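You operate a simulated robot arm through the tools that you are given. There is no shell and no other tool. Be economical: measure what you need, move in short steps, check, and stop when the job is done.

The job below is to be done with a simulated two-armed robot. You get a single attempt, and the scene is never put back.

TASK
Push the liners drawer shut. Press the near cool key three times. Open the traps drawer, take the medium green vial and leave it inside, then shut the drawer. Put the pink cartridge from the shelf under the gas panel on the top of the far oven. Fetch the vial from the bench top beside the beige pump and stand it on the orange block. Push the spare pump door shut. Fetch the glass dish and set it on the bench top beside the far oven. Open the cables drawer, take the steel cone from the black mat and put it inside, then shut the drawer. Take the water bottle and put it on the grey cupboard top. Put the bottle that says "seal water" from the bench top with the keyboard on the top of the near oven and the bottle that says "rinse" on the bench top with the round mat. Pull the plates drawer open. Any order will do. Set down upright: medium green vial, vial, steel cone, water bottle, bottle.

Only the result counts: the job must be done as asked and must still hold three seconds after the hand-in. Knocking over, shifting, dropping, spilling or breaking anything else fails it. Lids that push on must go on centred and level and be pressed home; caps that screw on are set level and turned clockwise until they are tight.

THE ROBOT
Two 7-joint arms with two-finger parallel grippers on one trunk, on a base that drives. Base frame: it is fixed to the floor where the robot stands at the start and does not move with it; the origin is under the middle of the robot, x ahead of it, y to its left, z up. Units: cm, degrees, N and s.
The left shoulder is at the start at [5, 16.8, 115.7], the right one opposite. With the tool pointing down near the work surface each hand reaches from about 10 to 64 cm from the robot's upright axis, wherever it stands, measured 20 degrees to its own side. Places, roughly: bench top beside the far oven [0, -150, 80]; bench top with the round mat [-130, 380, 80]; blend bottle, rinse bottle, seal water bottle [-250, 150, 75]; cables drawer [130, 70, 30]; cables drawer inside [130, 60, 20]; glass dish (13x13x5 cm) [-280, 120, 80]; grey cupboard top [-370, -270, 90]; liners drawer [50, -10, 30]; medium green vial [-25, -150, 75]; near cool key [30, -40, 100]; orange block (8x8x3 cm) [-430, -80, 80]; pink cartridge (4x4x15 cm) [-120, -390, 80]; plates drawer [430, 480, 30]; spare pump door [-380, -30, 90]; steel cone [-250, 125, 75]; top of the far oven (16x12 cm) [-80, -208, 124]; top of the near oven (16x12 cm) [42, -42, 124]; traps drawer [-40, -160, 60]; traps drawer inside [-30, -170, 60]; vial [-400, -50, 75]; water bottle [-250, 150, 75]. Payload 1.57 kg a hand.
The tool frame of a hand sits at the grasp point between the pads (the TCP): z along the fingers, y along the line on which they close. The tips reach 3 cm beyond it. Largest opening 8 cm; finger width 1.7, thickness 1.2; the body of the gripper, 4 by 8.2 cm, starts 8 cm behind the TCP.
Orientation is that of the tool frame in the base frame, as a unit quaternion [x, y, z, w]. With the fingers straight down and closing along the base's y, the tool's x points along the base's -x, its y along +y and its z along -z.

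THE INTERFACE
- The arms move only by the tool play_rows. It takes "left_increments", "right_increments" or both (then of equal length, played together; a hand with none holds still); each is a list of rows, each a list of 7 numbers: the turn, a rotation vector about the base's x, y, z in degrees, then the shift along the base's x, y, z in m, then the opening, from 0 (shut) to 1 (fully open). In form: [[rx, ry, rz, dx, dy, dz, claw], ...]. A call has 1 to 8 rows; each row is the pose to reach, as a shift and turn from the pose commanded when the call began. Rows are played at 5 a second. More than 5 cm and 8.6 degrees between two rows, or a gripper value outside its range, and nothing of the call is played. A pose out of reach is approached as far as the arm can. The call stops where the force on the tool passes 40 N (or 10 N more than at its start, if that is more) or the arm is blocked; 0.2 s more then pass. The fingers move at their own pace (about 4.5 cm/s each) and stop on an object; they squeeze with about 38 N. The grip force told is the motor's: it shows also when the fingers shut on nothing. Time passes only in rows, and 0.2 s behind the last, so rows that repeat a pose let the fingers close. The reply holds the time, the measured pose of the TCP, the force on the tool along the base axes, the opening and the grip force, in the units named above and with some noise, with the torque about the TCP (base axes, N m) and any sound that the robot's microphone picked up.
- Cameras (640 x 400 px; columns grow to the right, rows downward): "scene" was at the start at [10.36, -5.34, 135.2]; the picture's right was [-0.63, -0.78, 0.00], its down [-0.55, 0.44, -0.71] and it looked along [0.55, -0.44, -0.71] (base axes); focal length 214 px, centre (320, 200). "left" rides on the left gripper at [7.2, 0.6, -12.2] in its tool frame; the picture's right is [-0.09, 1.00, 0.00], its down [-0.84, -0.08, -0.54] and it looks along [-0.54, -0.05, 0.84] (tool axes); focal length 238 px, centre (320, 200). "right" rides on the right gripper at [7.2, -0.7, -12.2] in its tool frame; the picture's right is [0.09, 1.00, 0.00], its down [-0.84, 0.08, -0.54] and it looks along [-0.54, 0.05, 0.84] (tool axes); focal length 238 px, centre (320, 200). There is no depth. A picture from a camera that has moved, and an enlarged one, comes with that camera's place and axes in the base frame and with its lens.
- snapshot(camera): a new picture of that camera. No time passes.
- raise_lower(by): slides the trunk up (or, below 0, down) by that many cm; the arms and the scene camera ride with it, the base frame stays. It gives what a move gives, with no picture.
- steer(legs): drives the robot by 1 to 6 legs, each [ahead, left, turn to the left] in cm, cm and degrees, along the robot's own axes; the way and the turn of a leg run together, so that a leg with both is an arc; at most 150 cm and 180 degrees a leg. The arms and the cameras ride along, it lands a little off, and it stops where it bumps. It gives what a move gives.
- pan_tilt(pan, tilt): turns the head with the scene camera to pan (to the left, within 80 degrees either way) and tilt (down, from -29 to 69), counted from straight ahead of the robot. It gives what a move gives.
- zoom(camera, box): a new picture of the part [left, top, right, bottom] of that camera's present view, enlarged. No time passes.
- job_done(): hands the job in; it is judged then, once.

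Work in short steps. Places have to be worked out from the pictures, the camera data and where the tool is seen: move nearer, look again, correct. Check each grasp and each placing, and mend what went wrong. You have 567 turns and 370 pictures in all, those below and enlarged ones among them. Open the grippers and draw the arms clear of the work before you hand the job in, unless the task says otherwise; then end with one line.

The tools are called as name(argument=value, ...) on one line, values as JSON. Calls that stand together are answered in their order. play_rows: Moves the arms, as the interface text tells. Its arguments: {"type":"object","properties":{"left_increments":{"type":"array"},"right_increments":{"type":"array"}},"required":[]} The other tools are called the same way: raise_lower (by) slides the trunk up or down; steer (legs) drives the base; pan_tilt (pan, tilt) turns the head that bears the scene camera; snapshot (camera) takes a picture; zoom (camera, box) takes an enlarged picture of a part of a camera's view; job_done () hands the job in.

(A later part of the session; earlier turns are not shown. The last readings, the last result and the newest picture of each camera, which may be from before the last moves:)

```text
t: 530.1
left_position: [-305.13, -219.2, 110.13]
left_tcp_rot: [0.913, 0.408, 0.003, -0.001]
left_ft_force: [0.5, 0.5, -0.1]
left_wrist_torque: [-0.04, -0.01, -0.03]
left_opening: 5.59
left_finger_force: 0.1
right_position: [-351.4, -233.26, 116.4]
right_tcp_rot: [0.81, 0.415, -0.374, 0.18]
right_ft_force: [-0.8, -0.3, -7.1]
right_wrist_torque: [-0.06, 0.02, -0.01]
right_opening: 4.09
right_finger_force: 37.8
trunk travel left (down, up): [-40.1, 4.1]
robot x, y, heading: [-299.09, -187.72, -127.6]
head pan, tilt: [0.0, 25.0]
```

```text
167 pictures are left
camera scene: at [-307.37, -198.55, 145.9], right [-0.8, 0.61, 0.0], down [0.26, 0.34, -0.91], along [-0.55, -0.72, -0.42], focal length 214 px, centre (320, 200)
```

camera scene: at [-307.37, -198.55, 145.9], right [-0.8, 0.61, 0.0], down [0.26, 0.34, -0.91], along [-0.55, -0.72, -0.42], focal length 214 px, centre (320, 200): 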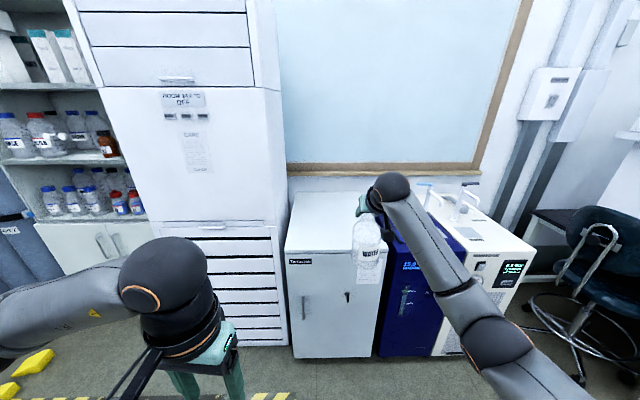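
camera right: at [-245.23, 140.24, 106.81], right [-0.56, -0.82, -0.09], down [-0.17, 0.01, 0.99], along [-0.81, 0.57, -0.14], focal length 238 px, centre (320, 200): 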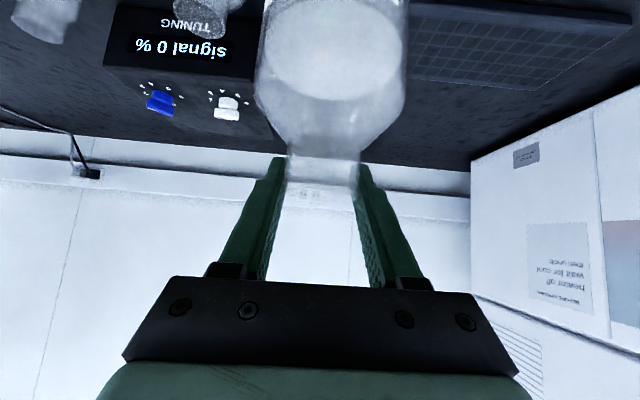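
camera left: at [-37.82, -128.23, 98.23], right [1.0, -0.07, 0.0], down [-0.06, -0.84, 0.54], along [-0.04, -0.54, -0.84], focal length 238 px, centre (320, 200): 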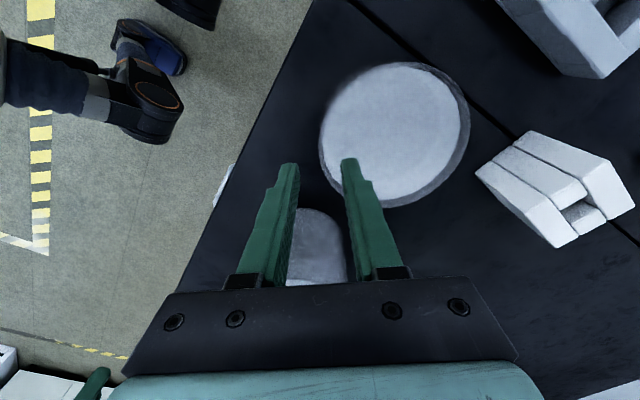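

I shift left 8 cm, then forward 37 cm to hang the bottle over the cupboard top.

steer(legs=[[0, 8, 0], [37, 0, 0]])

pan_tilt(pan=0, tilt=40)

snapshot(camera="scene")

snapshot(camera="right")

```text
t: 533.4
left_position: [-321.21, -253.79, 110.11]
left_tcp_rot: [0.913, 0.408, 0.003, -0.001]
left_ft_force: [-0.5, 0.1, -0.3]
left_wrist_torque: [0.03, -0.03, 0.0]
left_opening: 5.6
left_finger_force: 0.1
right_position: [-367.52, -267.69, 116.32]
right_tcp_rot: [0.81, 0.414, -0.373, 0.179]
right_ft_force: [-1.1, 0.1, -7.2]
right_wrist_torque: [-0.06, 0.04, 0.0]
right_opening: 4.1
right_finger_force: 37.4
trunk travel left (down, up): [-40.1, 4.1]
robot x, y, heading: [-315.19, -221.29, -127.5]
head pan, tilt: [0.0, 25.0]
```

```text
t: 534.2
left_position: [-321.11, -253.89, 110.08]
left_tcp_rot: [0.913, 0.408, 0.003, 0.0]
left_ft_force: [-1.3, 0.5, -0.1]
left_wrist_torque: [0.0, -0.02, -0.01]
left_opening: 5.61
left_finger_force: 0.0
right_position: [-367.52, -267.78, 116.36]
right_tcp_rot: [0.81, 0.415, -0.374, 0.179]
right_ft_force: [-0.6, -0.4, -7.0]
right_wrist_torque: [-0.06, 0.09, 0.02]
right_opening: 4.1
right_finger_force: 37.7
trunk travel left (down, up): [-40.1, 4.1]
robot x, y, heading: [-315.34, -221.98, -127.2]
head pan, tilt: [0.0, 40.0]
```

```text
166 pictures are left
camera scene: at [-322.96, -232.3, 143.58], right [-0.8, 0.61, 0.0], down [0.39, 0.51, -0.77], along [-0.46, -0.61, -0.64], focal length 214 px, centre (320, 200)
```

scene: 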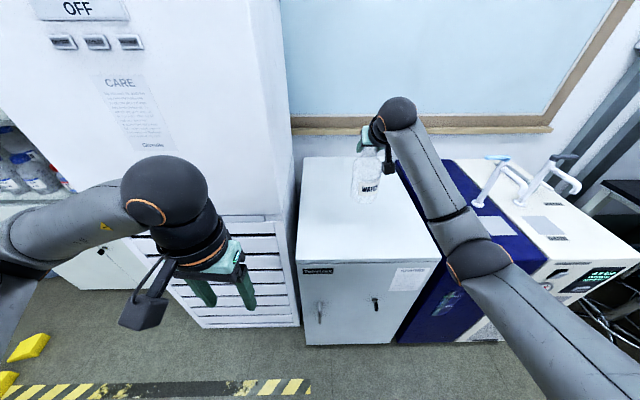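

```text
165 pictures are left
camera right: at [-359.84, -256.32, 118.81], right [0.84, -0.54, -0.09], down [-0.01, -0.17, 0.99], along [-0.55, -0.82, -0.15], focal length 238 px, centre (320, 200)
```

right: 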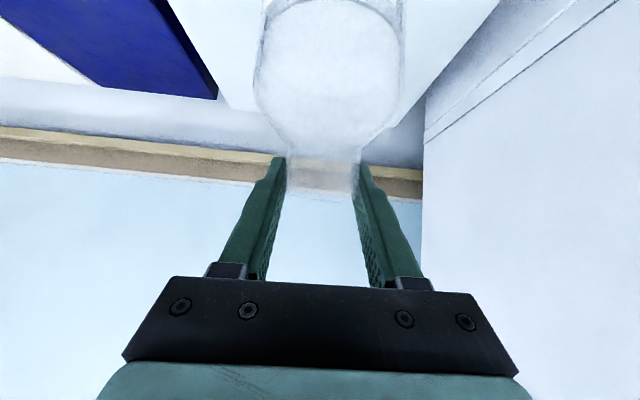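

The bottle hangs over the middle of the top. I lower 7 cm, then look.

play_rows(right_increments=[[0, 0, 0, 0, 0, -0.01, 0], [0, 0, 0, 0, 0, -0.02, 0], [0, 0, 0, 0, 0, -0.03, 0], [0, 0, 0, 0, 0, -0.04, 0], [0, 0, 0, 0, 0, -0.05, 0], [0, 0, 0, 0, 0, -0.06, 0], [0, 0, 0, 0, 0, -0.07, 0]])

zoom(camera="scene", box=[280, 80, 480, 300])

```text
t: 535.8
left_position: [-321.19, -253.69, 110.13]
left_tcp_rot: [0.913, 0.408, 0.003, 0.001]
left_ft_force: [-0.6, -0.4, 1.1]
left_wrist_torque: [0.0, 0.01, 0.03]
left_opening: 5.61
left_finger_force: 0.1
right_position: [-367.45, -267.76, 109.25]
right_tcp_rot: [0.81, 0.415, -0.374, 0.18]
right_ft_force: [-0.4, -0.2, -7.4]
right_wrist_torque: [-0.05, 0.02, 0.03]
right_opening: 4.08
right_finger_force: 38.4
trunk travel left (down, up): [-40.1, 4.1]
robot x, y, heading: [-315.22, -221.72, -127.1]
head pan, tilt: [0.0, 40.0]
```

```text
1.82 times, centred on (380, 190) of scene
camera zoom: at [-322.97, -232.3, 143.57], right [-0.8, 0.61, 0.0], down [0.39, 0.51, -0.77], along [-0.46, -0.61, -0.64], focal length 390 px, centre (211, 218)
```

zoom: 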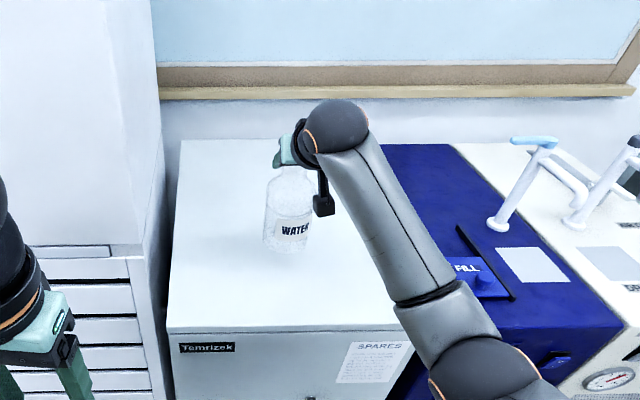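

play_rows(right_increments=[[0, 0, 0, 0, 0, -0.005, 0], [0, 0, 0, 0, 0, -0.01, 0], [0, 0, 0, 0, 0, -0.015, 0], [0, 0, 0, 0, 0, -0.02, 0], [0, 0, 0, 0, 0, -0.025, 0]])

zoom(camera="scene", box=[280, 80, 480, 300])

```text
t: 537.0
left_position: [-321.26, -253.68, 110.1]
left_tcp_rot: [0.913, 0.408, 0.002, 0.0]
left_ft_force: [0.5, 1.0, -0.1]
left_wrist_torque: [-0.01, -0.01, 0.01]
left_opening: 5.6
left_finger_force: 0.1
right_position: [-367.45, -267.64, 106.85]
right_tcp_rot: [0.81, 0.415, -0.373, 0.179]
right_ft_force: [0.1, -0.2, -7.7]
right_wrist_torque: [-0.05, 0.03, 0.01]
right_opening: 4.11
right_finger_force: 38.2
trunk travel left (down, up): [-40.1, 4.1]
robot x, y, heading: [-315.5, -222.09, -127.4]
head pan, tilt: [0.0, 40.0]
```

```text
1.82 times, centred on (380, 190) of scene
camera zoom: at [-322.97, -232.3, 143.57], right [-0.8, 0.61, 0.0], down [0.39, 0.51, -0.77], along [-0.46, -0.61, -0.64], focal length 390 px, centre (211, 218)
```

zoom: 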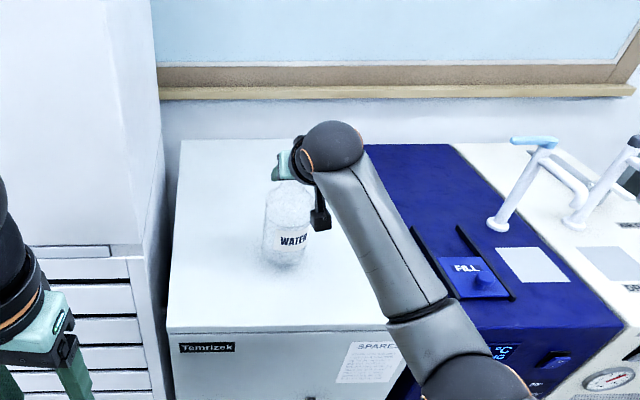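

play_rows(right_increments=[[0, 0, 0, 0, 0, -0.005, 0], [0, 0, 0, 0, 0, -0.01, 0], [0, 0, 0, 0, 0, -0.015, 0], [0, 0, 0, 0, 0, -0.02, 0]])

play_rows(right_increments=[[0, 0, 0, 0, 0, -0.004, 0], [0, 0, 0, 0, 0, -0.008, 0], [0, 0, 0, 0, 0, -0.012, 0]])

zoom(camera="scene", box=[280, 80, 480, 300])

```text
t: 538.0
left_position: [-321.03, -253.8, 110.19]
left_tcp_rot: [0.913, 0.408, 0.003, 0.001]
left_ft_force: [-0.5, -0.8, -0.2]
left_wrist_torque: [0.02, -0.02, 0.0]
left_opening: 5.61
left_finger_force: 0.1
right_position: [-367.67, -267.61, 104.88]
right_tcp_rot: [0.81, 0.415, -0.373, 0.179]
right_ft_force: [-0.8, -0.2, -6.6]
right_wrist_torque: [-0.06, 0.02, 0.0]
right_opening: 4.13
right_finger_force: 38.1
trunk travel left (down, up): [-40.1, 4.1]
robot x, y, heading: [-315.32, -222.16, -127.3]
head pan, tilt: [0.0, 40.0]
```

```text
t: 538.8
left_position: [-321.16, -253.63, 110.08]
left_tcp_rot: [0.913, 0.407, 0.002, 0.0]
left_ft_force: [0.8, 0.6, 0.2]
left_wrist_torque: [0.01, -0.01, -0.01]
left_opening: 5.62
left_finger_force: 0.1
right_position: [-367.45, -267.67, 104.05]
right_tcp_rot: [0.808, 0.415, -0.376, 0.182]
right_ft_force: [-0.1, 3.4, 4.2]
right_wrist_torque: [0.43, -0.47, 0.12]
right_opening: 4.09
right_finger_force: 38.7
trunk travel left (down, up): [-40.1, 4.1]
robot x, y, heading: [-315.35, -221.96, -127.3]
head pan, tilt: [0.0, 40.0]
```

```text
1.82 times, centred on (380, 190) of scene
camera zoom: at [-322.86, -232.15, 143.62], right [-0.8, 0.61, 0.0], down [0.39, 0.51, -0.77], along [-0.46, -0.61, -0.64], focal length 390 px, centre (211, 218)
```

zoom: 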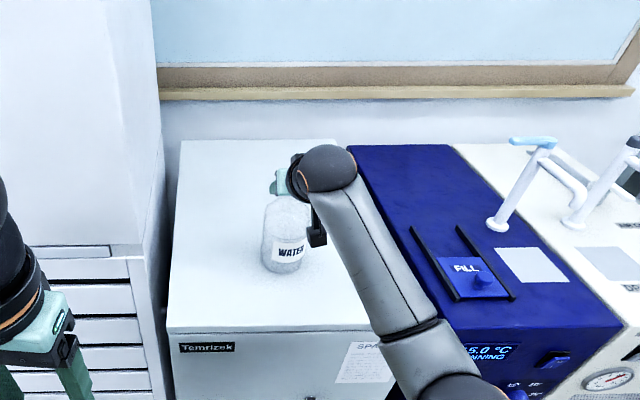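

Contact (11 N change). I open and withdraw backwards.

play_rows(right_increments=[[0, 0, 0, 0, 0, 0.002, 0], [0, 0, 0, 0, 0, 0.002, 0.4], [0, 0, 0, 0, 0, 0.002, 0.75], [0, 0, 0, 0, 0, 0.002, 0.8], [0, 0, 0, 0.009, 0.012, 0.008, 0.8], [0, 0, 0, 0.027, 0.036, 0.02, 0.8], [0, 0, 0, 0.051, 0.067, 0.035, 0.8], [0, 0, 0, 0.075, 0.099, 0.05, 0.8]])

snapshot(camera="right")

zoom(camera="scene", box=[280, 80, 480, 300])

```text
t: 540.6
left_position: [-321.13, -253.67, 110.12]
left_tcp_rot: [0.913, 0.408, 0.002, 0.0]
left_ft_force: [0.0, 0.4, 1.2]
left_wrist_torque: [-0.01, 0.0, -0.02]
left_opening: 5.62
left_finger_force: 0.0
right_position: [-359.84, -257.74, 108.78]
right_tcp_rot: [0.81, 0.414, -0.374, 0.179]
right_ft_force: [-0.3, -0.5, -0.3]
right_wrist_torque: [-0.02, 0.02, 0.0]
right_opening: 6.38
right_finger_force: 0.1
trunk travel left (down, up): [-40.1, 4.1]
robot x, y, heading: [-315.18, -222.32, -127.6]
head pan, tilt: [0.0, 40.0]
```

```text
161 pictures are left
camera right: at [-352.27, -246.39, 111.26], right [0.84, -0.54, -0.09], down [-0.01, -0.17, 0.99], along [-0.55, -0.82, -0.15], focal length 238 px, centre (320, 200)
```

right: 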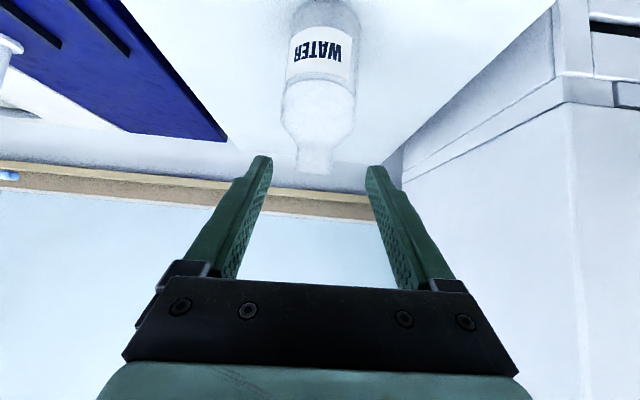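

```text
1.82 times, centred on (380, 190) of scene
camera zoom: at [-322.86, -232.2, 143.59], right [-0.8, 0.61, 0.0], down [0.39, 0.51, -0.77], along [-0.46, -0.61, -0.64], focal length 390 px, centre (211, 218)
```

zoom: 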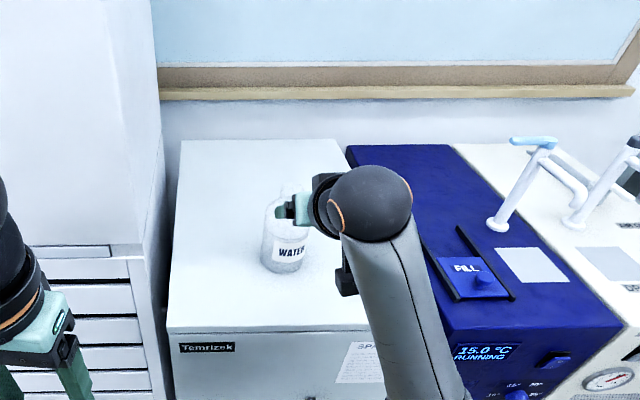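

The water bottle stands on the grey cupboard. I back away, turn to face the long bench, and return to the keyboard bench.

steer(legs=[[-62, 0, 0], [0, 0, -90], [0, -150, 0], [0, -98, 0], [60, 0, 0]])

raise_lower(by=-10)

pan_tilt(pan=0, tilt=30)

snapshot(camera="scene")

```text
t: 572.3
left_position: [-203.79, 65.8, 110.03]
left_tcp_rot: [0.932, -0.364, 0.001, 0.001]
left_ft_force: [-0.3, -0.5, -0.1]
left_wrist_torque: [-0.01, 0.02, 0.01]
left_opening: 5.61
left_finger_force: 0.0
right_position: [-207.15, 104.69, 108.7]
right_tcp_rot: [0.864, -0.285, -0.39, -0.14]
right_ft_force: [-0.3, -0.3, -0.1]
right_wrist_torque: [0.01, 0.01, 0.01]
right_opening: 6.43
right_finger_force: 0.1
trunk travel left (down, up): [-40.1, 4.1]
robot x, y, heading: [-172.0, 59.39, 141.9]
head pan, tilt: [0.0, 40.0]
```

```text
t: 573.6
left_position: [-203.71, 65.75, 100.11]
left_tcp_rot: [0.931, -0.364, 0.001, 0.002]
left_ft_force: [0.3, -0.2, -0.1]
left_wrist_torque: [-0.03, -0.03, -0.01]
left_opening: 5.59
left_finger_force: 0.0
right_position: [-207.33, 104.64, 98.85]
right_tcp_rot: [0.864, -0.285, -0.39, -0.14]
right_ft_force: [-0.4, -0.3, -0.3]
right_wrist_torque: [-0.01, 0.03, -0.01]
right_opening: 6.42
right_finger_force: 0.0
trunk travel left (down, up): [-30.2, 14.1]
robot x, y, heading: [-171.63, 59.39, 141.5]
head pan, tilt: [0.0, 40.0]
```

```text
t: 574.3
left_position: [-203.71, 65.67, 100.05]
left_tcp_rot: [0.931, -0.364, 0.001, 0.002]
left_ft_force: [0.1, 0.4, -0.1]
left_wrist_torque: [-0.01, -0.02, 0.01]
left_opening: 5.59
left_finger_force: 0.0
right_position: [-207.3, 104.66, 98.84]
right_tcp_rot: [0.864, -0.285, -0.391, -0.14]
right_ft_force: [0.2, 0.5, 0.0]
right_wrist_torque: [0.0, -0.01, -0.01]
right_opening: 6.4
right_finger_force: 0.0
trunk travel left (down, up): [-30.2, 14.1]
robot x, y, heading: [-172.12, 59.62, 141.8]
head pan, tilt: [0.0, 30.0]
```

```text
159 pictures are left
camera scene: at [-182.38, 67.3, 135.11], right [0.62, 0.79, 0.0], down [0.39, -0.31, -0.87], along [-0.68, 0.54, -0.5], focal length 214 px, centre (320, 200)
```

scene: 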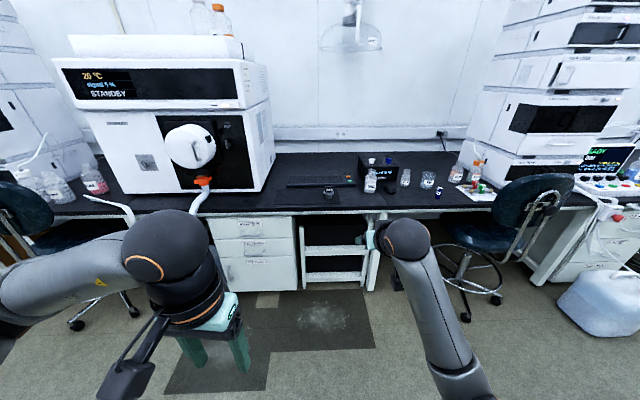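

I drive in 60 cm to the bench.

steer(legs=[[60, 0, -0.8]])

pan_tilt(pan=-10, tilt=40)

snapshot(camera="scene")

snapshot(camera="right")

```text
t: 577.7
left_position: [-250.77, 103.81, 100.15]
left_tcp_rot: [0.929, -0.371, 0.001, 0.002]
left_ft_force: [0.2, 0.1, 0.4]
left_wrist_torque: [0.0, -0.01, 0.03]
left_opening: 5.57
left_finger_force: 0.0
right_position: [-253.8, 142.69, 98.65]
right_tcp_rot: [0.862, -0.291, -0.39, -0.143]
right_ft_force: [-1.1, 0.0, -0.8]
right_wrist_torque: [0.02, 0.01, 0.0]
right_opening: 6.4
right_finger_force: 0.1
trunk travel left (down, up): [-30.2, 14.1]
robot x, y, heading: [-219.36, 97.09, 141.1]
head pan, tilt: [0.0, 30.0]
```

```text
t: 578.5
left_position: [-250.74, 103.85, 100.15]
left_tcp_rot: [0.929, -0.371, 0.002, 0.001]
left_ft_force: [-0.3, -0.8, -0.5]
left_wrist_torque: [0.0, 0.02, 0.01]
left_opening: 5.61
left_finger_force: 0.0
right_position: [-253.83, 142.74, 98.88]
right_tcp_rot: [0.862, -0.292, -0.389, -0.144]
right_ft_force: [-0.4, 0.1, 0.2]
right_wrist_torque: [0.02, -0.03, 0.02]
right_opening: 6.4
right_finger_force: 0.1
trunk travel left (down, up): [-30.2, 14.1]
robot x, y, heading: [-219.47, 97.02, 141.0]
head pan, tilt: [-10.0, 40.0]
```

```text
158 pictures are left
camera scene: at [-227.98, 105.77, 133.59], right [0.75, 0.66, 0.0], down [0.42, -0.48, -0.77], along [-0.5, 0.58, -0.64], focal length 214 px, centre (320, 200)
```

scene: 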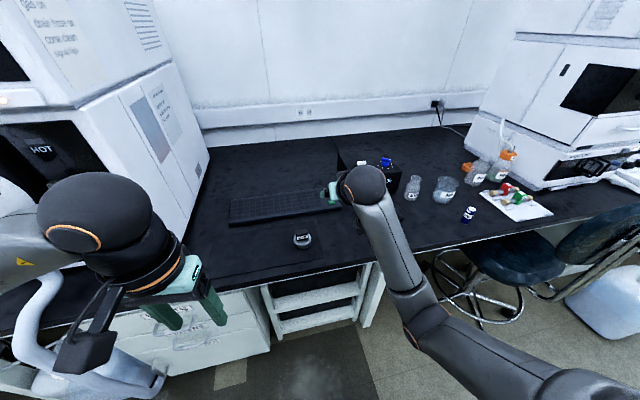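

```text
157 pictures are left
camera right: at [-242.48, 134.41, 101.24], right [-0.56, -0.82, -0.09], down [-0.17, 0.01, 0.99], along [-0.81, 0.57, -0.14], focal length 238 px, centre (320, 200)
```

right: 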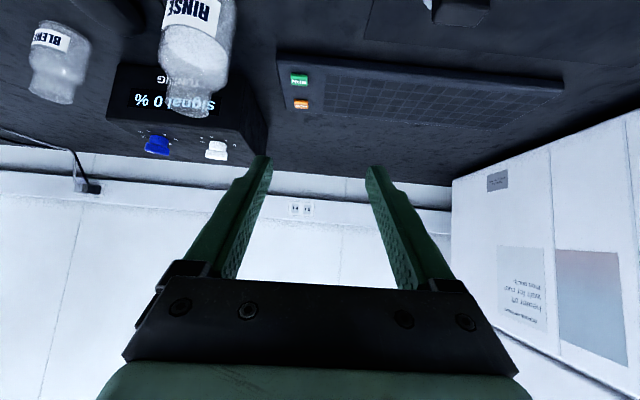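

RINSE's neck is at about [-253.7, 161, 88]. I bring the right hand in front of it.

play_rows(right_increments=[[0, 0, 0, 0.025, 0.03, 0, 0.8], [0, 0, 0, 0.05, 0.06, 0, 0.8], [0, 0, 0, 0.075, 0.085, -0.01, 0.8], [0, 0, 0, 0.094, 0.108, -0.03, 0.8], [0, 0, 0, 0.094, 0.108, -0.045, 0.8]])

snapshot(camera="right")

```text
t: 579.7
left_position: [-250.74, 103.75, 100.15]
left_tcp_rot: [0.929, -0.371, 0.001, 0.002]
left_ft_force: [-0.4, 0.2, 0.3]
left_wrist_torque: [0.01, -0.02, 0.0]
left_opening: 5.61
left_finger_force: 0.1
right_position: [-244.27, 153.58, 94.33]
right_tcp_rot: [0.862, -0.292, -0.389, -0.143]
right_ft_force: [-0.3, 0.2, -0.2]
right_wrist_torque: [0.0, 0.01, -0.01]
right_opening: 6.42
right_finger_force: 0.1
trunk travel left (down, up): [-30.2, 14.1]
robot x, y, heading: [-219.13, 97.43, 141.3]
head pan, tilt: [-10.0, 40.0]
```

```text
156 pictures are left
camera right: at [-233.0, 145.21, 96.69], right [-0.56, -0.82, -0.09], down [-0.17, 0.01, 0.99], along [-0.81, 0.57, -0.14], focal length 238 px, centre (320, 200)
```

right: 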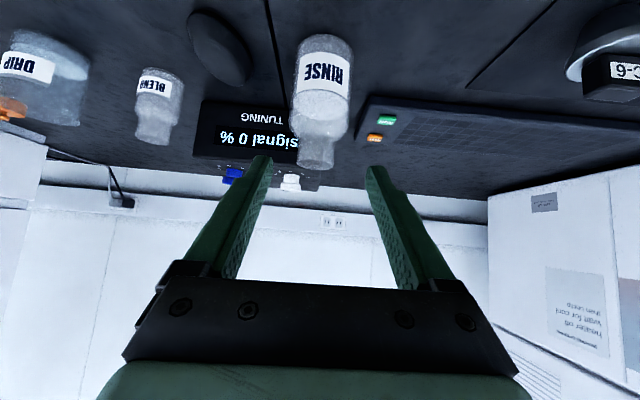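

play_rows(right_increments=[[0, 0, 0, -0.023, 0.019, -0.015, 0.8], [0, 0, 0, -0.047, 0.038, -0.03, 0.8], [0, 0, 0, -0.07, 0.056, -0.045, 0.8], [0, 0, 0, -0.093, 0.075, -0.061, 0.8], [0, 0, 0, -0.093, 0.075, -0.061, 0.8]])

snapshot(camera="right")

```text
t: 580.9
left_position: [-250.82, 103.8, 100.22]
left_tcp_rot: [0.929, -0.371, 0.0, 0.002]
left_ft_force: [0.0, -0.1, -0.1]
left_wrist_torque: [0.01, 0.02, 0.0]
left_opening: 5.6
left_finger_force: 0.1
right_position: [-253.66, 160.96, 88.19]
right_tcp_rot: [0.862, -0.291, -0.389, -0.143]
right_ft_force: [-1.0, 0.9, -0.6]
right_wrist_torque: [0.0, 0.0, -0.01]
right_opening: 6.39
right_finger_force: 0.2
trunk travel left (down, up): [-30.2, 14.1]
robot x, y, heading: [-218.96, 97.04, 141.1]
head pan, tilt: [-10.0, 40.0]
```

```text
155 pictures are left
camera right: at [-242.39, 152.72, 90.67], right [-0.56, -0.82, -0.09], down [-0.17, 0.01, 0.99], along [-0.81, 0.57, -0.14], focal length 238 px, centre (320, 200)
```

right: 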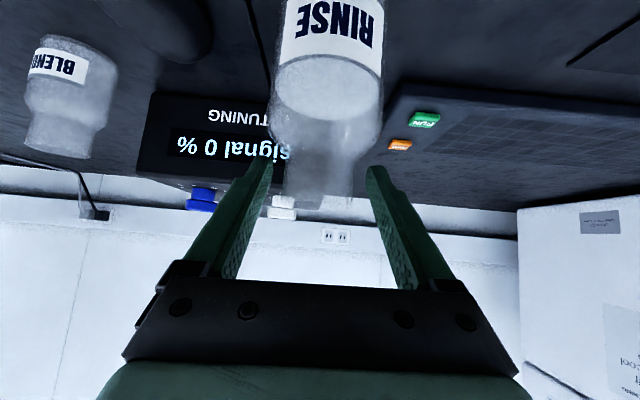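

1.6 cm more, then close.

play_rows(right_increments=[[0, 0, 0, -0.007, 0.005, 0.0, 0.8], [0, 0, 0, -0.013, 0.01, 0.0, 0.8], [0, 0, 0, -0.013, 0.01, 0.0, 0.4], [0, 0, 0, -0.013, 0.01, 0.0, 0], [0, 0, 0, -0.013, 0.01, 0.0, 0], [0, 0, 0, -0.013, 0.01, 0.0, 0]])

snapshot(camera="right")

```text
t: 582.3
left_position: [-250.81, 103.84, 100.08]
left_tcp_rot: [0.929, -0.371, 0.002, 0.002]
left_ft_force: [0.0, 0.4, -0.3]
left_wrist_torque: [0.0, -0.01, -0.03]
left_opening: 5.6
left_finger_force: 0.1
right_position: [-254.95, 162.01, 88.22]
right_tcp_rot: [0.863, -0.291, -0.389, -0.142]
right_ft_force: [0.8, 1.3, 0.0]
right_wrist_torque: [0.05, 0.05, 0.02]
right_opening: 4.12
right_finger_force: 36.6
trunk travel left (down, up): [-30.2, 14.1]
robot x, y, heading: [-219.23, 97.16, 141.0]
head pan, tilt: [-10.0, 40.0]
```

```text
154 pictures are left
camera right: at [-243.66, 153.71, 90.7], right [-0.56, -0.82, -0.09], down [-0.17, 0.01, 0.99], along [-0.81, 0.57, -0.14], focal length 238 px, centre (320, 200)
```

right: 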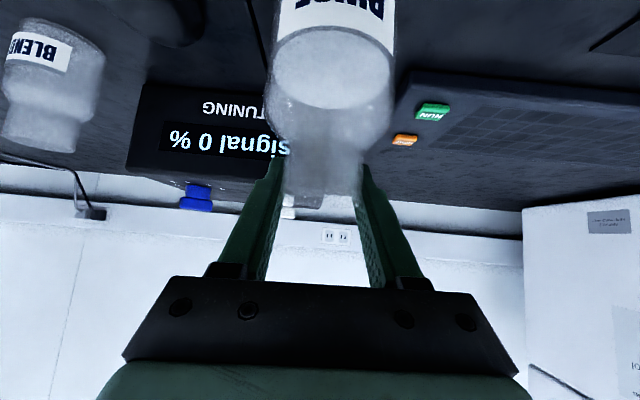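

Gripped. I lift RINSE 14 cm and draw it back to make room for the left hand to take the cone.

play_rows(right_increments=[[0, 0, 0, 0, 0, 0.025, 0], [0, 0, 0, 0, 0, 0.06, 0], [0, 0, 0, 0.01, -0.008, 0.1, 0], [0, 0, 0, 0.035, -0.01, 0.13, 0], [0, 0, 0, 0.07, -0.02, 0.15, 0], [0, 0, 0, 0.11, -0.03, 0.16, 0]])

snapshot(camera="scene")

zoom(camera="scene", box=[260, 200, 350, 270])

```text
t: 583.7
left_position: [-250.71, 103.84, 100.04]
left_tcp_rot: [0.929, -0.37, 0.001, 0.001]
left_ft_force: [1.1, -0.1, 0.4]
left_wrist_torque: [0.0, 0.02, -0.01]
left_opening: 5.62
left_finger_force: 0.2
right_position: [-244.0, 158.94, 104.12]
right_tcp_rot: [0.862, -0.291, -0.39, -0.143]
right_ft_force: [0.4, 0.1, -3.9]
right_wrist_torque: [0.05, 0.09, 0.04]
right_opening: 4.14
right_finger_force: 37.9
trunk travel left (down, up): [-30.2, 14.1]
robot x, y, heading: [-219.27, 96.83, 141.0]
head pan, tilt: [-10.0, 40.0]
```

```text
153 pictures are left
camera scene: at [-227.94, 105.81, 133.58], right [0.75, 0.66, 0.0], down [0.42, -0.49, -0.77], along [-0.5, 0.58, -0.64], focal length 214 px, centre (320, 200)
```

scene: 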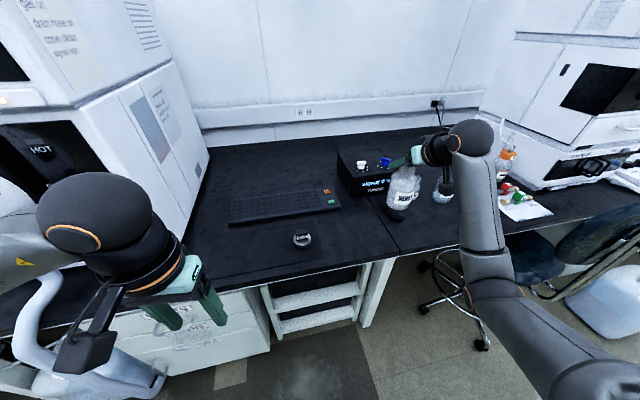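

```text
5.71 times, centred on (305, 235) of scene
camera zoom: at [-227.94, 105.81, 133.58], right [0.75, 0.66, 0.0], down [0.42, -0.49, -0.77], along [-0.5, 0.58, -0.64], focal length 1226 px, centre (406, 0)
```

zoom: 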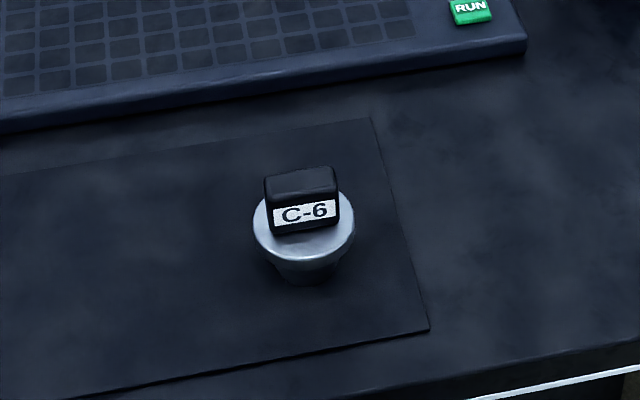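

The cone's knob is about 3.9 cm wide along the bench, at z 80–83.5, over [-261.4, 135.7]. I move the left hand above it.

play_rows(left_increments=[[0, 0, 1, -0.015, 0.045, 0, 0.7], [0, 0, 2, -0.03, 0.09, 0, 0.7], [0, 0, 3, -0.045, 0.135, 0, 0.7], [0, 0, 4, -0.06, 0.18, 0, 0.7], [0, 0, 4.5, -0.075, 0.225, 0, 0.7], [0, 0, 4.5, -0.09, 0.27, -0.01, 0.7], [0, 0, 4.5, -0.107, 0.314, -0.02, 0.7], [0, 0, 4.5, -0.107, 0.319, -0.05, 0.7]])

snapshot(camera="left")

snapshot(camera="scene")

```text
t: 585.5
left_position: [-261.48, 134.97, 97.01]
left_tcp_rot: [0.942, -0.335, 0.0, 0.0]
left_ft_force: [0.1, -1.0, 0.4]
left_wrist_torque: [0.04, -0.04, -0.01]
left_opening: 5.6
left_finger_force: 0.1
left hand out of reach, approached as far as the arm can: row 7, 8
right_position: [-244.3, 158.88, 104.08]
right_tcp_rot: [0.863, -0.291, -0.388, -0.143]
right_ft_force: [0.3, -0.8, -4.4]
right_wrist_torque: [0.02, 0.08, -0.03]
right_opening: 4.12
right_finger_force: 38.2
trunk travel left (down, up): [-30.2, 14.1]
robot x, y, heading: [-218.97, 97.06, 141.1]
head pan, tilt: [-10.0, 40.0]
```

```text
151 pictures are left
camera left: at [-256.31, 129.95, 109.22], right [-0.7, -0.71, 0.0], down [-0.6, 0.59, 0.54], along [-0.39, 0.38, -0.84], focal length 238 px, centre (320, 200)
```

left: 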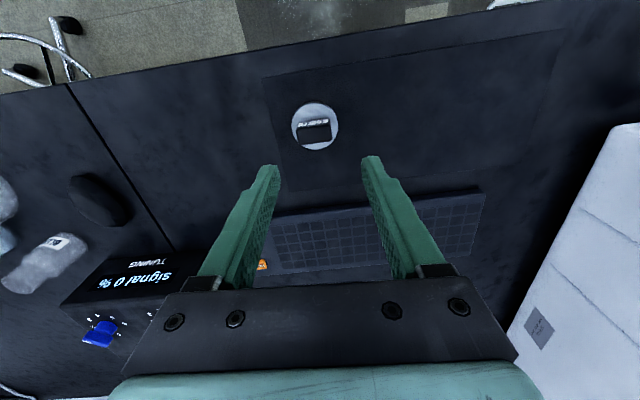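

```text
150 pictures are left
camera scene: at [-228.15, 105.71, 133.57], right [0.75, 0.66, 0.0], down [0.42, -0.48, -0.77], along [-0.5, 0.58, -0.64], focal length 214 px, centre (320, 200)
```

scene: 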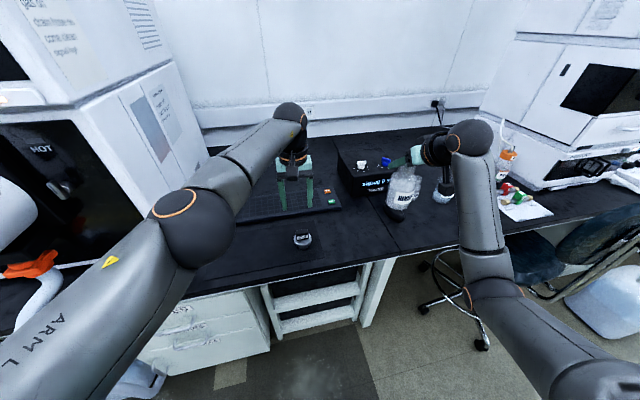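

Knob lies nearly on the tool axis; I nudge 0.9 cm, raise RINSE a bit more, and lower the trunk 12 cm.

play_rows(left_increments=[[0, 0, 0, 0.001, 0.005, 0, 0.7], [0, 0, 0, 0.001, 0.009, 0, 0.7]], right_increments=[[0, 0, 0, 0, 0, 0.03, 0], [0, 0, 0, 0.0, 0.0, 0.06, 0]])

raise_lower(by=-11)

snapshot(camera="left")

zoom(camera="scene", box=[230, 150, 390, 280])

```text
t: 586.1
left_position: [-261.09, 135.03, 96.8]
left_tcp_rot: [0.943, -0.334, 0.002, 0.002]
left_ft_force: [-0.1, -0.1, 0.6]
left_wrist_torque: [-0.01, 0.01, -0.04]
left_opening: 5.6
left_finger_force: 0.0
left hand out of reach, approached as far as the arm can: row 1, 2
right_position: [-244.0, 159.1, 110.18]
right_tcp_rot: [0.861, -0.292, -0.39, -0.143]
right_ft_force: [0.6, 0.1, -3.6]
right_wrist_torque: [0.09, 0.04, -0.02]
right_opening: 4.13
right_finger_force: 38.2
trunk travel left (down, up): [-30.2, 14.1]
robot x, y, heading: [-219.23, 97.04, 140.8]
head pan, tilt: [-10.0, 40.0]
```

```text
t: 587.5
left_position: [-261.19, 134.99, 85.99]
left_tcp_rot: [0.943, -0.334, 0.002, 0.002]
left_ft_force: [-0.9, 0.5, 0.6]
left_wrist_torque: [-0.02, 0.01, 0.0]
left_opening: 5.59
left_finger_force: 0.1
right_position: [-244.07, 159.05, 99.12]
right_tcp_rot: [0.862, -0.291, -0.389, -0.142]
right_ft_force: [-0.5, 0.2, -4.0]
right_wrist_torque: [0.04, 0.06, 0.0]
right_opening: 4.11
right_finger_force: 37.9
trunk travel left (down, up): [-19.2, 25.1]
robot x, y, heading: [-219.11, 96.76, 141.1]
head pan, tilt: [-10.0, 40.0]
```

```text
149 pictures are left
camera left: at [-255.93, 130.12, 98.12], right [-0.7, -0.72, 0.0], down [-0.6, 0.59, 0.54], along [-0.39, 0.37, -0.84], focal length 238 px, centre (320, 200)
```

left: 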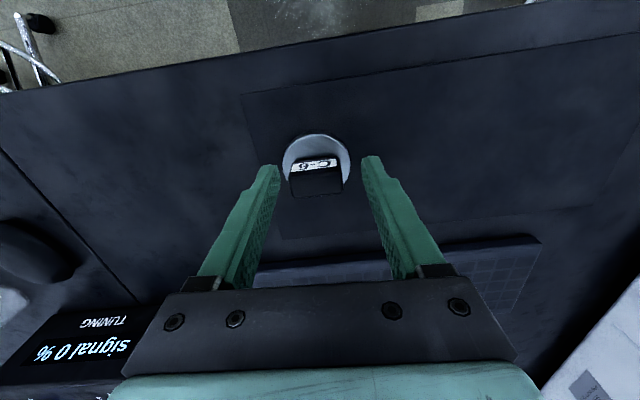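

```text
3.08 times, centred on (310, 215) of scene
camera zoom: at [-227.98, 105.8, 122.58], right [0.75, 0.66, 0.0], down [0.42, -0.49, -0.77], along [-0.5, 0.58, -0.64], focal length 660 px, centre (351, 154)
```

zoom: 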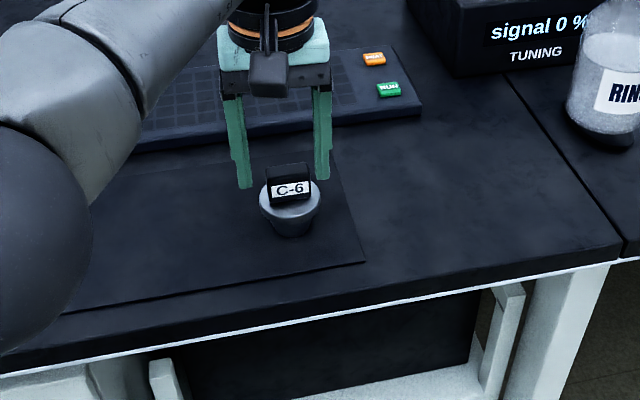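

The knob is 0.7 cm further forward. I nudge the base, then lower 2.7 cm.

steer(legs=[[0.7, -0.2, 0]])

raise_lower(by=-2.6)

snapshot(camera="left")

```text
t: 588.2
left_position: [-261.6, 135.55, 85.92]
left_tcp_rot: [0.943, -0.334, 0.001, 0.003]
left_ft_force: [0.6, 0.1, -0.8]
left_wrist_torque: [0.02, -0.02, -0.02]
left_opening: 5.59
left_finger_force: 0.1
right_position: [-244.56, 159.59, 99.17]
right_tcp_rot: [0.862, -0.291, -0.39, -0.143]
right_ft_force: [0.5, -0.7, -3.5]
right_wrist_torque: [0.01, 0.04, 0.01]
right_opening: 4.1
right_finger_force: 37.9
trunk travel left (down, up): [-19.2, 25.1]
robot x, y, heading: [-220.03, 97.61, 140.8]
head pan, tilt: [-10.0, 40.0]
```

```text
t: 588.9
left_position: [-261.51, 135.73, 83.14]
left_tcp_rot: [0.943, -0.333, 0.002, 0.003]
left_ft_force: [0.0, 0.6, -0.3]
left_wrist_torque: [0.01, -0.05, 0.0]
left_opening: 5.58
left_finger_force: 0.2
right_position: [-244.27, 159.73, 96.6]
right_tcp_rot: [0.862, -0.291, -0.39, -0.142]
right_ft_force: [0.3, 0.7, -4.8]
right_wrist_torque: [0.03, 0.06, 0.0]
right_opening: 4.13
right_finger_force: 38.2
trunk travel left (down, up): [-16.6, 27.7]
robot x, y, heading: [-219.59, 97.81, 141.1]
head pan, tilt: [-10.0, 40.0]
```

```text
147 pictures are left
camera left: at [-256.34, 130.71, 95.51], right [-0.7, -0.72, 0.0], down [-0.6, 0.59, 0.54], along [-0.39, 0.37, -0.84], focal length 238 px, centre (320, 200)
```

left: 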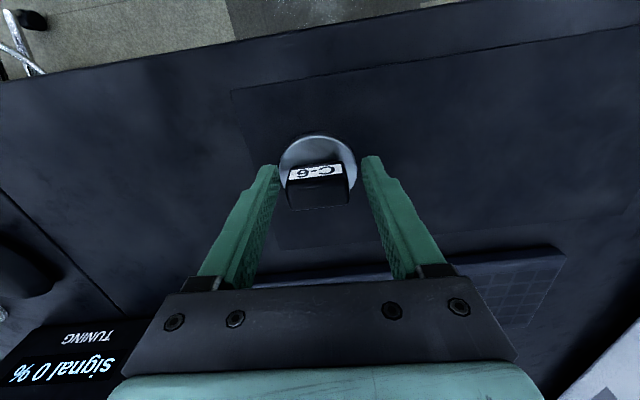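

Well aligned. I lower 0.5 cm and close.

raise_lower(by=-0.5)

play_rows(left_increments=[[0, 0, 0, 0, 0, 0, 0.4], [0, 0, 0, 0, 0, 0, 0], [0, 0, 0, 0, 0, 0, 0], [0, 0, 0, 0, 0, 0, 0]])

raise_lower(by=6)

snapshot(camera="left")

zoom(camera="scene", box=[230, 150, 430, 280])

```text
t: 589.5
left_position: [-261.47, 135.54, 82.88]
left_tcp_rot: [0.943, -0.334, 0.002, 0.003]
left_ft_force: [-0.7, -0.9, 1.9]
left_wrist_torque: [0.06, -0.02, -0.01]
left_opening: 5.62
left_finger_force: 0.0
right_position: [-244.39, 159.62, 96.26]
right_tcp_rot: [0.862, -0.291, -0.389, -0.142]
right_ft_force: [-0.2, 0.1, -4.3]
right_wrist_torque: [0.06, 0.04, 0.0]
right_opening: 4.1
right_finger_force: 38.6
trunk travel left (down, up): [-16.0, 28.2]
robot x, y, heading: [-219.78, 97.61, 141.3]
head pan, tilt: [-10.0, 40.0]
```

```text
t: 590.5
left_position: [-261.34, 135.7, 82.94]
left_tcp_rot: [0.942, -0.335, 0.003, 0.002]
left_ft_force: [3.9, 4.9, 5.0]
left_wrist_torque: [0.27, -0.24, 0.02]
left_opening: 3.96
left_finger_force: 38.1
right_position: [-244.38, 159.59, 96.08]
right_tcp_rot: [0.861, -0.292, -0.39, -0.143]
right_ft_force: [0.1, -0.3, -3.6]
right_wrist_torque: [0.04, 0.03, -0.03]
right_opening: 4.1
right_finger_force: 38.1
trunk travel left (down, up): [-16.0, 28.2]
robot x, y, heading: [-219.76, 97.6, 141.0]
head pan, tilt: [-10.0, 40.0]
```

```text
t: 591.5
left_position: [-261.53, 135.58, 88.72]
left_tcp_rot: [0.942, -0.334, 0.002, 0.002]
left_ft_force: [-0.5, -0.5, -1.4]
left_wrist_torque: [0.01, 0.02, -0.01]
left_opening: 3.95
left_finger_force: 38.4
right_position: [-244.29, 159.67, 102.01]
right_tcp_rot: [0.862, -0.292, -0.389, -0.142]
right_ft_force: [-1.1, 0.5, -3.3]
right_wrist_torque: [0.02, 0.08, -0.01]
right_opening: 4.14
right_finger_force: 38.3
trunk travel left (down, up): [-22.0, 22.2]
robot x, y, heading: [-219.49, 97.73, 141.0]
head pan, tilt: [-10.0, 40.0]
```

```text
146 pictures are left
camera left: at [-256.36, 130.75, 100.98], right [-0.7, -0.72, 0.0], down [-0.6, 0.59, 0.54], along [-0.39, 0.37, -0.84], focal length 238 px, centre (320, 200)
```

left: 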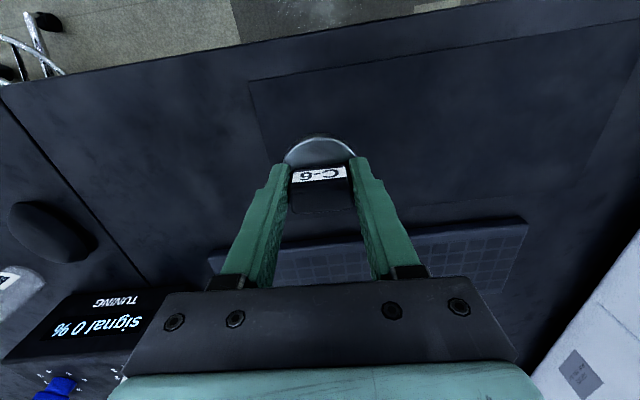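

```text
3.08 times, centred on (330, 215) of scene
camera zoom: at [-228.43, 106.43, 125.47], right [0.75, 0.66, 0.0], down [0.42, -0.49, -0.77], along [-0.5, 0.58, -0.64], focal length 660 px, centre (289, 154)
```

zoom: 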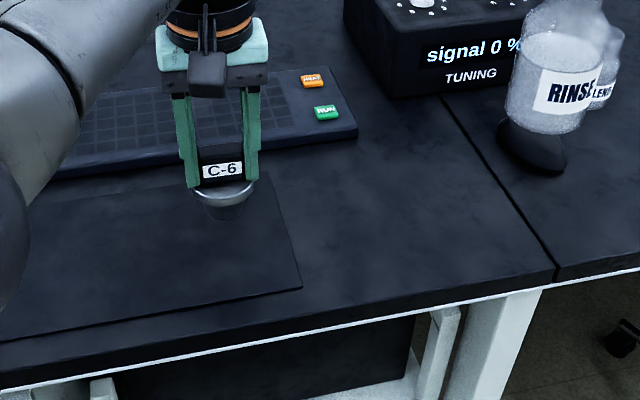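

Cone held. I raise, back out 70 cm and drive right along the aisle to find the bench with the round mat.

raise_lower(by=8)

steer(legs=[[-70, 0, 0], [0, -150, 0], [0, -80, 0]])

pan_tilt(pan=-15, tilt=22)

snapshot(camera="scene")

```text
t: 592.6
left_position: [-261.6, 135.65, 96.71]
left_tcp_rot: [0.942, -0.334, 0.002, 0.002]
left_ft_force: [0.4, 1.0, -2.4]
left_wrist_torque: [-0.01, 0.01, 0.02]
left_opening: 3.94
left_finger_force: 38.1
right_position: [-244.42, 159.71, 109.92]
right_tcp_rot: [0.862, -0.293, -0.389, -0.142]
right_ft_force: [0.9, -0.6, -4.0]
right_wrist_torque: [0.07, 0.04, 0.0]
right_opening: 4.11
right_finger_force: 37.9
trunk travel left (down, up): [-30.0, 14.2]
robot x, y, heading: [-219.6, 97.87, 141.0]
head pan, tilt: [-10.0, 40.0]
```

```text
t: 616.4
left_position: [-63.1, 270.46, 96.75]
left_tcp_rot: [0.943, -0.332, 0.001, 0.002]
left_ft_force: [0.7, -0.5, -2.0]
left_wrist_torque: [-0.01, 0.0, 0.01]
left_opening: 3.96
left_finger_force: 38.0
right_position: [-45.97, 294.59, 110.03]
right_tcp_rot: [0.863, -0.29, -0.389, -0.142]
right_ft_force: [0.3, -0.4, -4.2]
right_wrist_torque: [0.06, 0.04, 0.05]
right_opening: 4.11
right_finger_force: 37.7
trunk travel left (down, up): [-30.0, 14.2]
robot x, y, heading: [-20.81, 232.75, 141.0]
head pan, tilt: [-10.0, 40.0]
```

```text
t: 617.2
left_position: [-63.08, 270.57, 96.83]
left_tcp_rot: [0.943, -0.333, 0.002, 0.002]
left_ft_force: [0.6, -0.7, -2.5]
left_wrist_torque: [-0.01, -0.01, 0.01]
left_opening: 3.97
left_finger_force: 37.9
right_position: [-46.06, 294.6, 110.1]
right_tcp_rot: [0.863, -0.289, -0.389, -0.141]
right_ft_force: [-0.9, -0.8, -3.8]
right_wrist_torque: [0.03, 0.04, 0.0]
right_opening: 4.11
right_finger_force: 37.6
trunk travel left (down, up): [-30.0, 14.2]
robot x, y, heading: [-21.11, 232.72, 141.4]
head pan, tilt: [-15.0, 22.0]
```

```text
144 pictures are left
camera scene: at [-29.72, 242.52, 136.28], right [0.81, 0.59, 0.0], down [0.22, -0.3, -0.93], along [-0.55, 0.75, -0.38], focal length 214 px, centre (320, 200)
```

scene: 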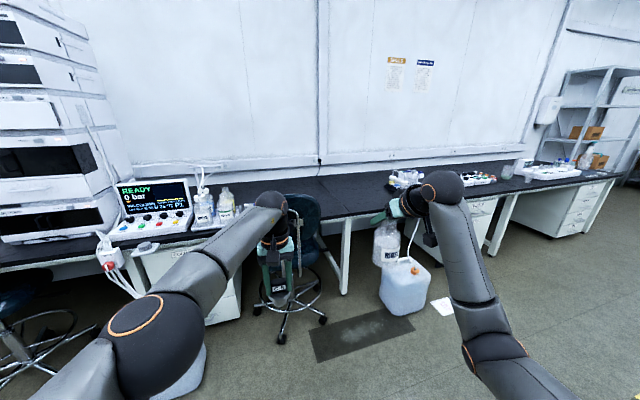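

zoom(camera="scene", box=[290, 140, 530, 260])

```text
2.67 times, centred on (410, 200) of scene
camera zoom: at [-29.72, 242.52, 136.28], right [0.81, 0.59, 0.0], down [0.22, -0.3, -0.93], along [-0.55, 0.75, -0.38], focal length 572 px, centre (80, 200)
```

zoom: 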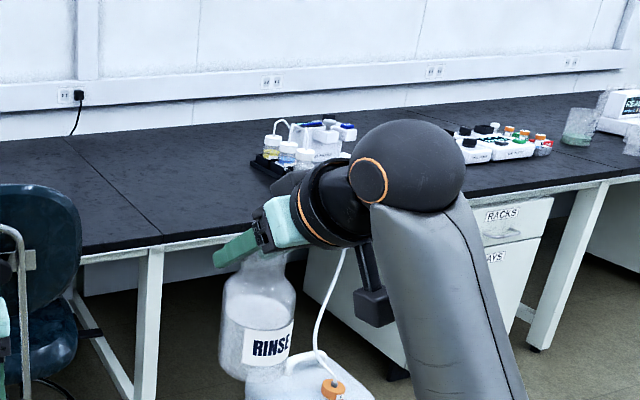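

I drive 45 cm further right and look from there.

steer(legs=[[0, -50, 0]])

pan_tilt(pan=8, tilt=25)

snapshot(camera="scene")

```text
t: 622.1
left_position: [-31.76, 309.62, 96.69]
left_tcp_rot: [0.943, -0.333, 0.001, 0.003]
left_ft_force: [0.2, 0.6, -1.8]
left_wrist_torque: [0.0, 0.01, 0.01]
left_opening: 3.93
left_finger_force: 38.1
right_position: [-14.66, 333.6, 110.06]
right_tcp_rot: [0.863, -0.291, -0.388, -0.142]
right_ft_force: [-0.8, 0.2, -4.0]
right_wrist_torque: [0.07, 0.06, -0.03]
right_opening: 4.12
right_finger_force: 38.1
trunk travel left (down, up): [-30.0, 14.2]
robot x, y, heading: [10.07, 271.92, 141.2]
head pan, tilt: [-15.0, 22.0]
```

```text
t: 623.0
left_position: [-31.77, 309.61, 96.86]
left_tcp_rot: [0.943, -0.332, 0.001, 0.002]
left_ft_force: [0.8, -0.3, -2.3]
left_wrist_torque: [0.02, 0.01, 0.01]
left_opening: 3.94
left_finger_force: 38.0
right_position: [-14.71, 333.46, 110.03]
right_tcp_rot: [0.863, -0.29, -0.389, -0.141]
right_ft_force: [0.6, 0.3, -3.8]
right_wrist_torque: [0.02, 0.08, 0.01]
right_opening: 4.08
right_finger_force: 38.5
trunk travel left (down, up): [-30.0, 14.2]
robot x, y, heading: [10.4, 271.66, 140.9]
head pan, tilt: [8.0, 25.0]
```

```text
142 pictures are left
camera scene: at [-0.86, 278.71, 135.81], right [0.51, 0.86, 0.0], down [0.36, -0.22, -0.91], along [-0.78, 0.46, -0.42], focal length 214 px, centre (320, 200)
```

scene: 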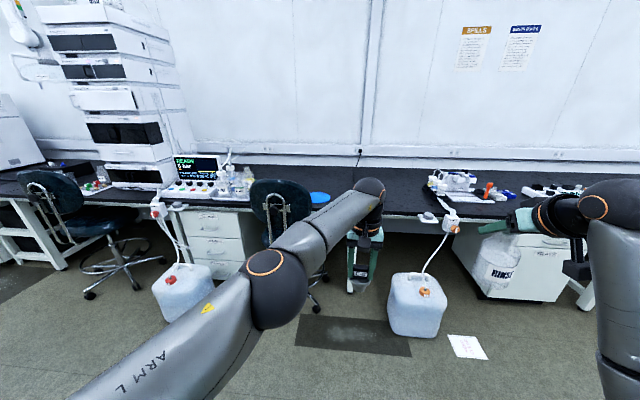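

A blue round mat lies on the bench left of centre. I zoom there.

zoom(camera="scene", box=[210, 140, 450, 270])

```text
2.67 times, centred on (330, 205) of scene
camera zoom: at [-0.86, 278.71, 135.81], right [0.51, 0.86, 0.0], down [0.36, -0.22, -0.91], along [-0.78, 0.46, -0.42], focal length 572 px, centre (293, 187)
```

zoom: 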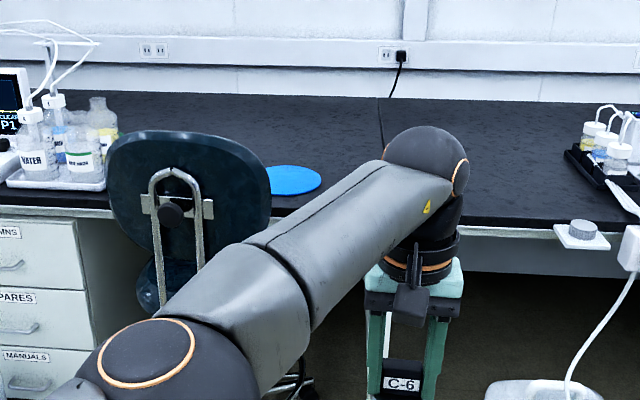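

I shift 15 cm right and 25 cm forward for a better, closer view.

steer(legs=[[0, -14, 0], [25, 0, 0]])

pan_tilt(pan=22, tilt=35)

snapshot(camera="scene")

```text
t: 626.2
left_position: [-42.33, 335.8, 96.74]
left_tcp_rot: [0.944, -0.331, 0.003, 0.003]
left_ft_force: [0.0, -0.6, -2.6]
left_wrist_torque: [-0.07, -0.03, -0.02]
left_opening: 3.93
left_finger_force: 37.8
right_position: [-25.43, 359.8, 110.0]
right_tcp_rot: [0.863, -0.289, -0.39, -0.141]
right_ft_force: [0.2, 0.1, -3.5]
right_wrist_torque: [0.0, 0.05, 0.01]
right_opening: 4.11
right_finger_force: 37.7
trunk travel left (down, up): [-30.0, 14.2]
robot x, y, heading: [-0.51, 298.04, 141.3]
head pan, tilt: [8.0, 25.0]
```

```text
t: 627.0
left_position: [-42.48, 335.77, 96.71]
left_tcp_rot: [0.944, -0.331, 0.002, 0.002]
left_ft_force: [0.4, 0.3, -2.2]
left_wrist_torque: [0.0, -0.05, -0.02]
left_opening: 3.96
left_finger_force: 38.1
right_position: [-25.48, 359.82, 110.08]
right_tcp_rot: [0.863, -0.289, -0.39, -0.141]
right_ft_force: [0.2, -0.1, -3.4]
right_wrist_torque: [0.08, 0.04, -0.02]
right_opening: 4.09
right_finger_force: 37.3
trunk travel left (down, up): [-30.0, 14.2]
robot x, y, heading: [0.02, 297.96, 141.3]
head pan, tilt: [22.0, 35.0]
```

```text
140 pictures are left
camera scene: at [-11.93, 302.83, 134.23], right [0.29, 0.96, 0.0], down [0.55, -0.17, -0.82], along [-0.78, 0.23, -0.57], focal length 214 px, centre (320, 200)
```

scene: 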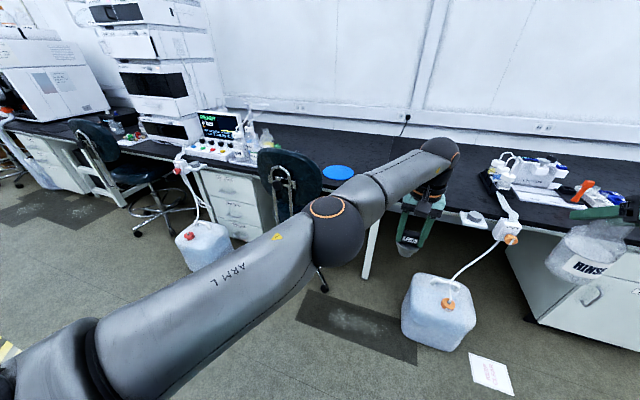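

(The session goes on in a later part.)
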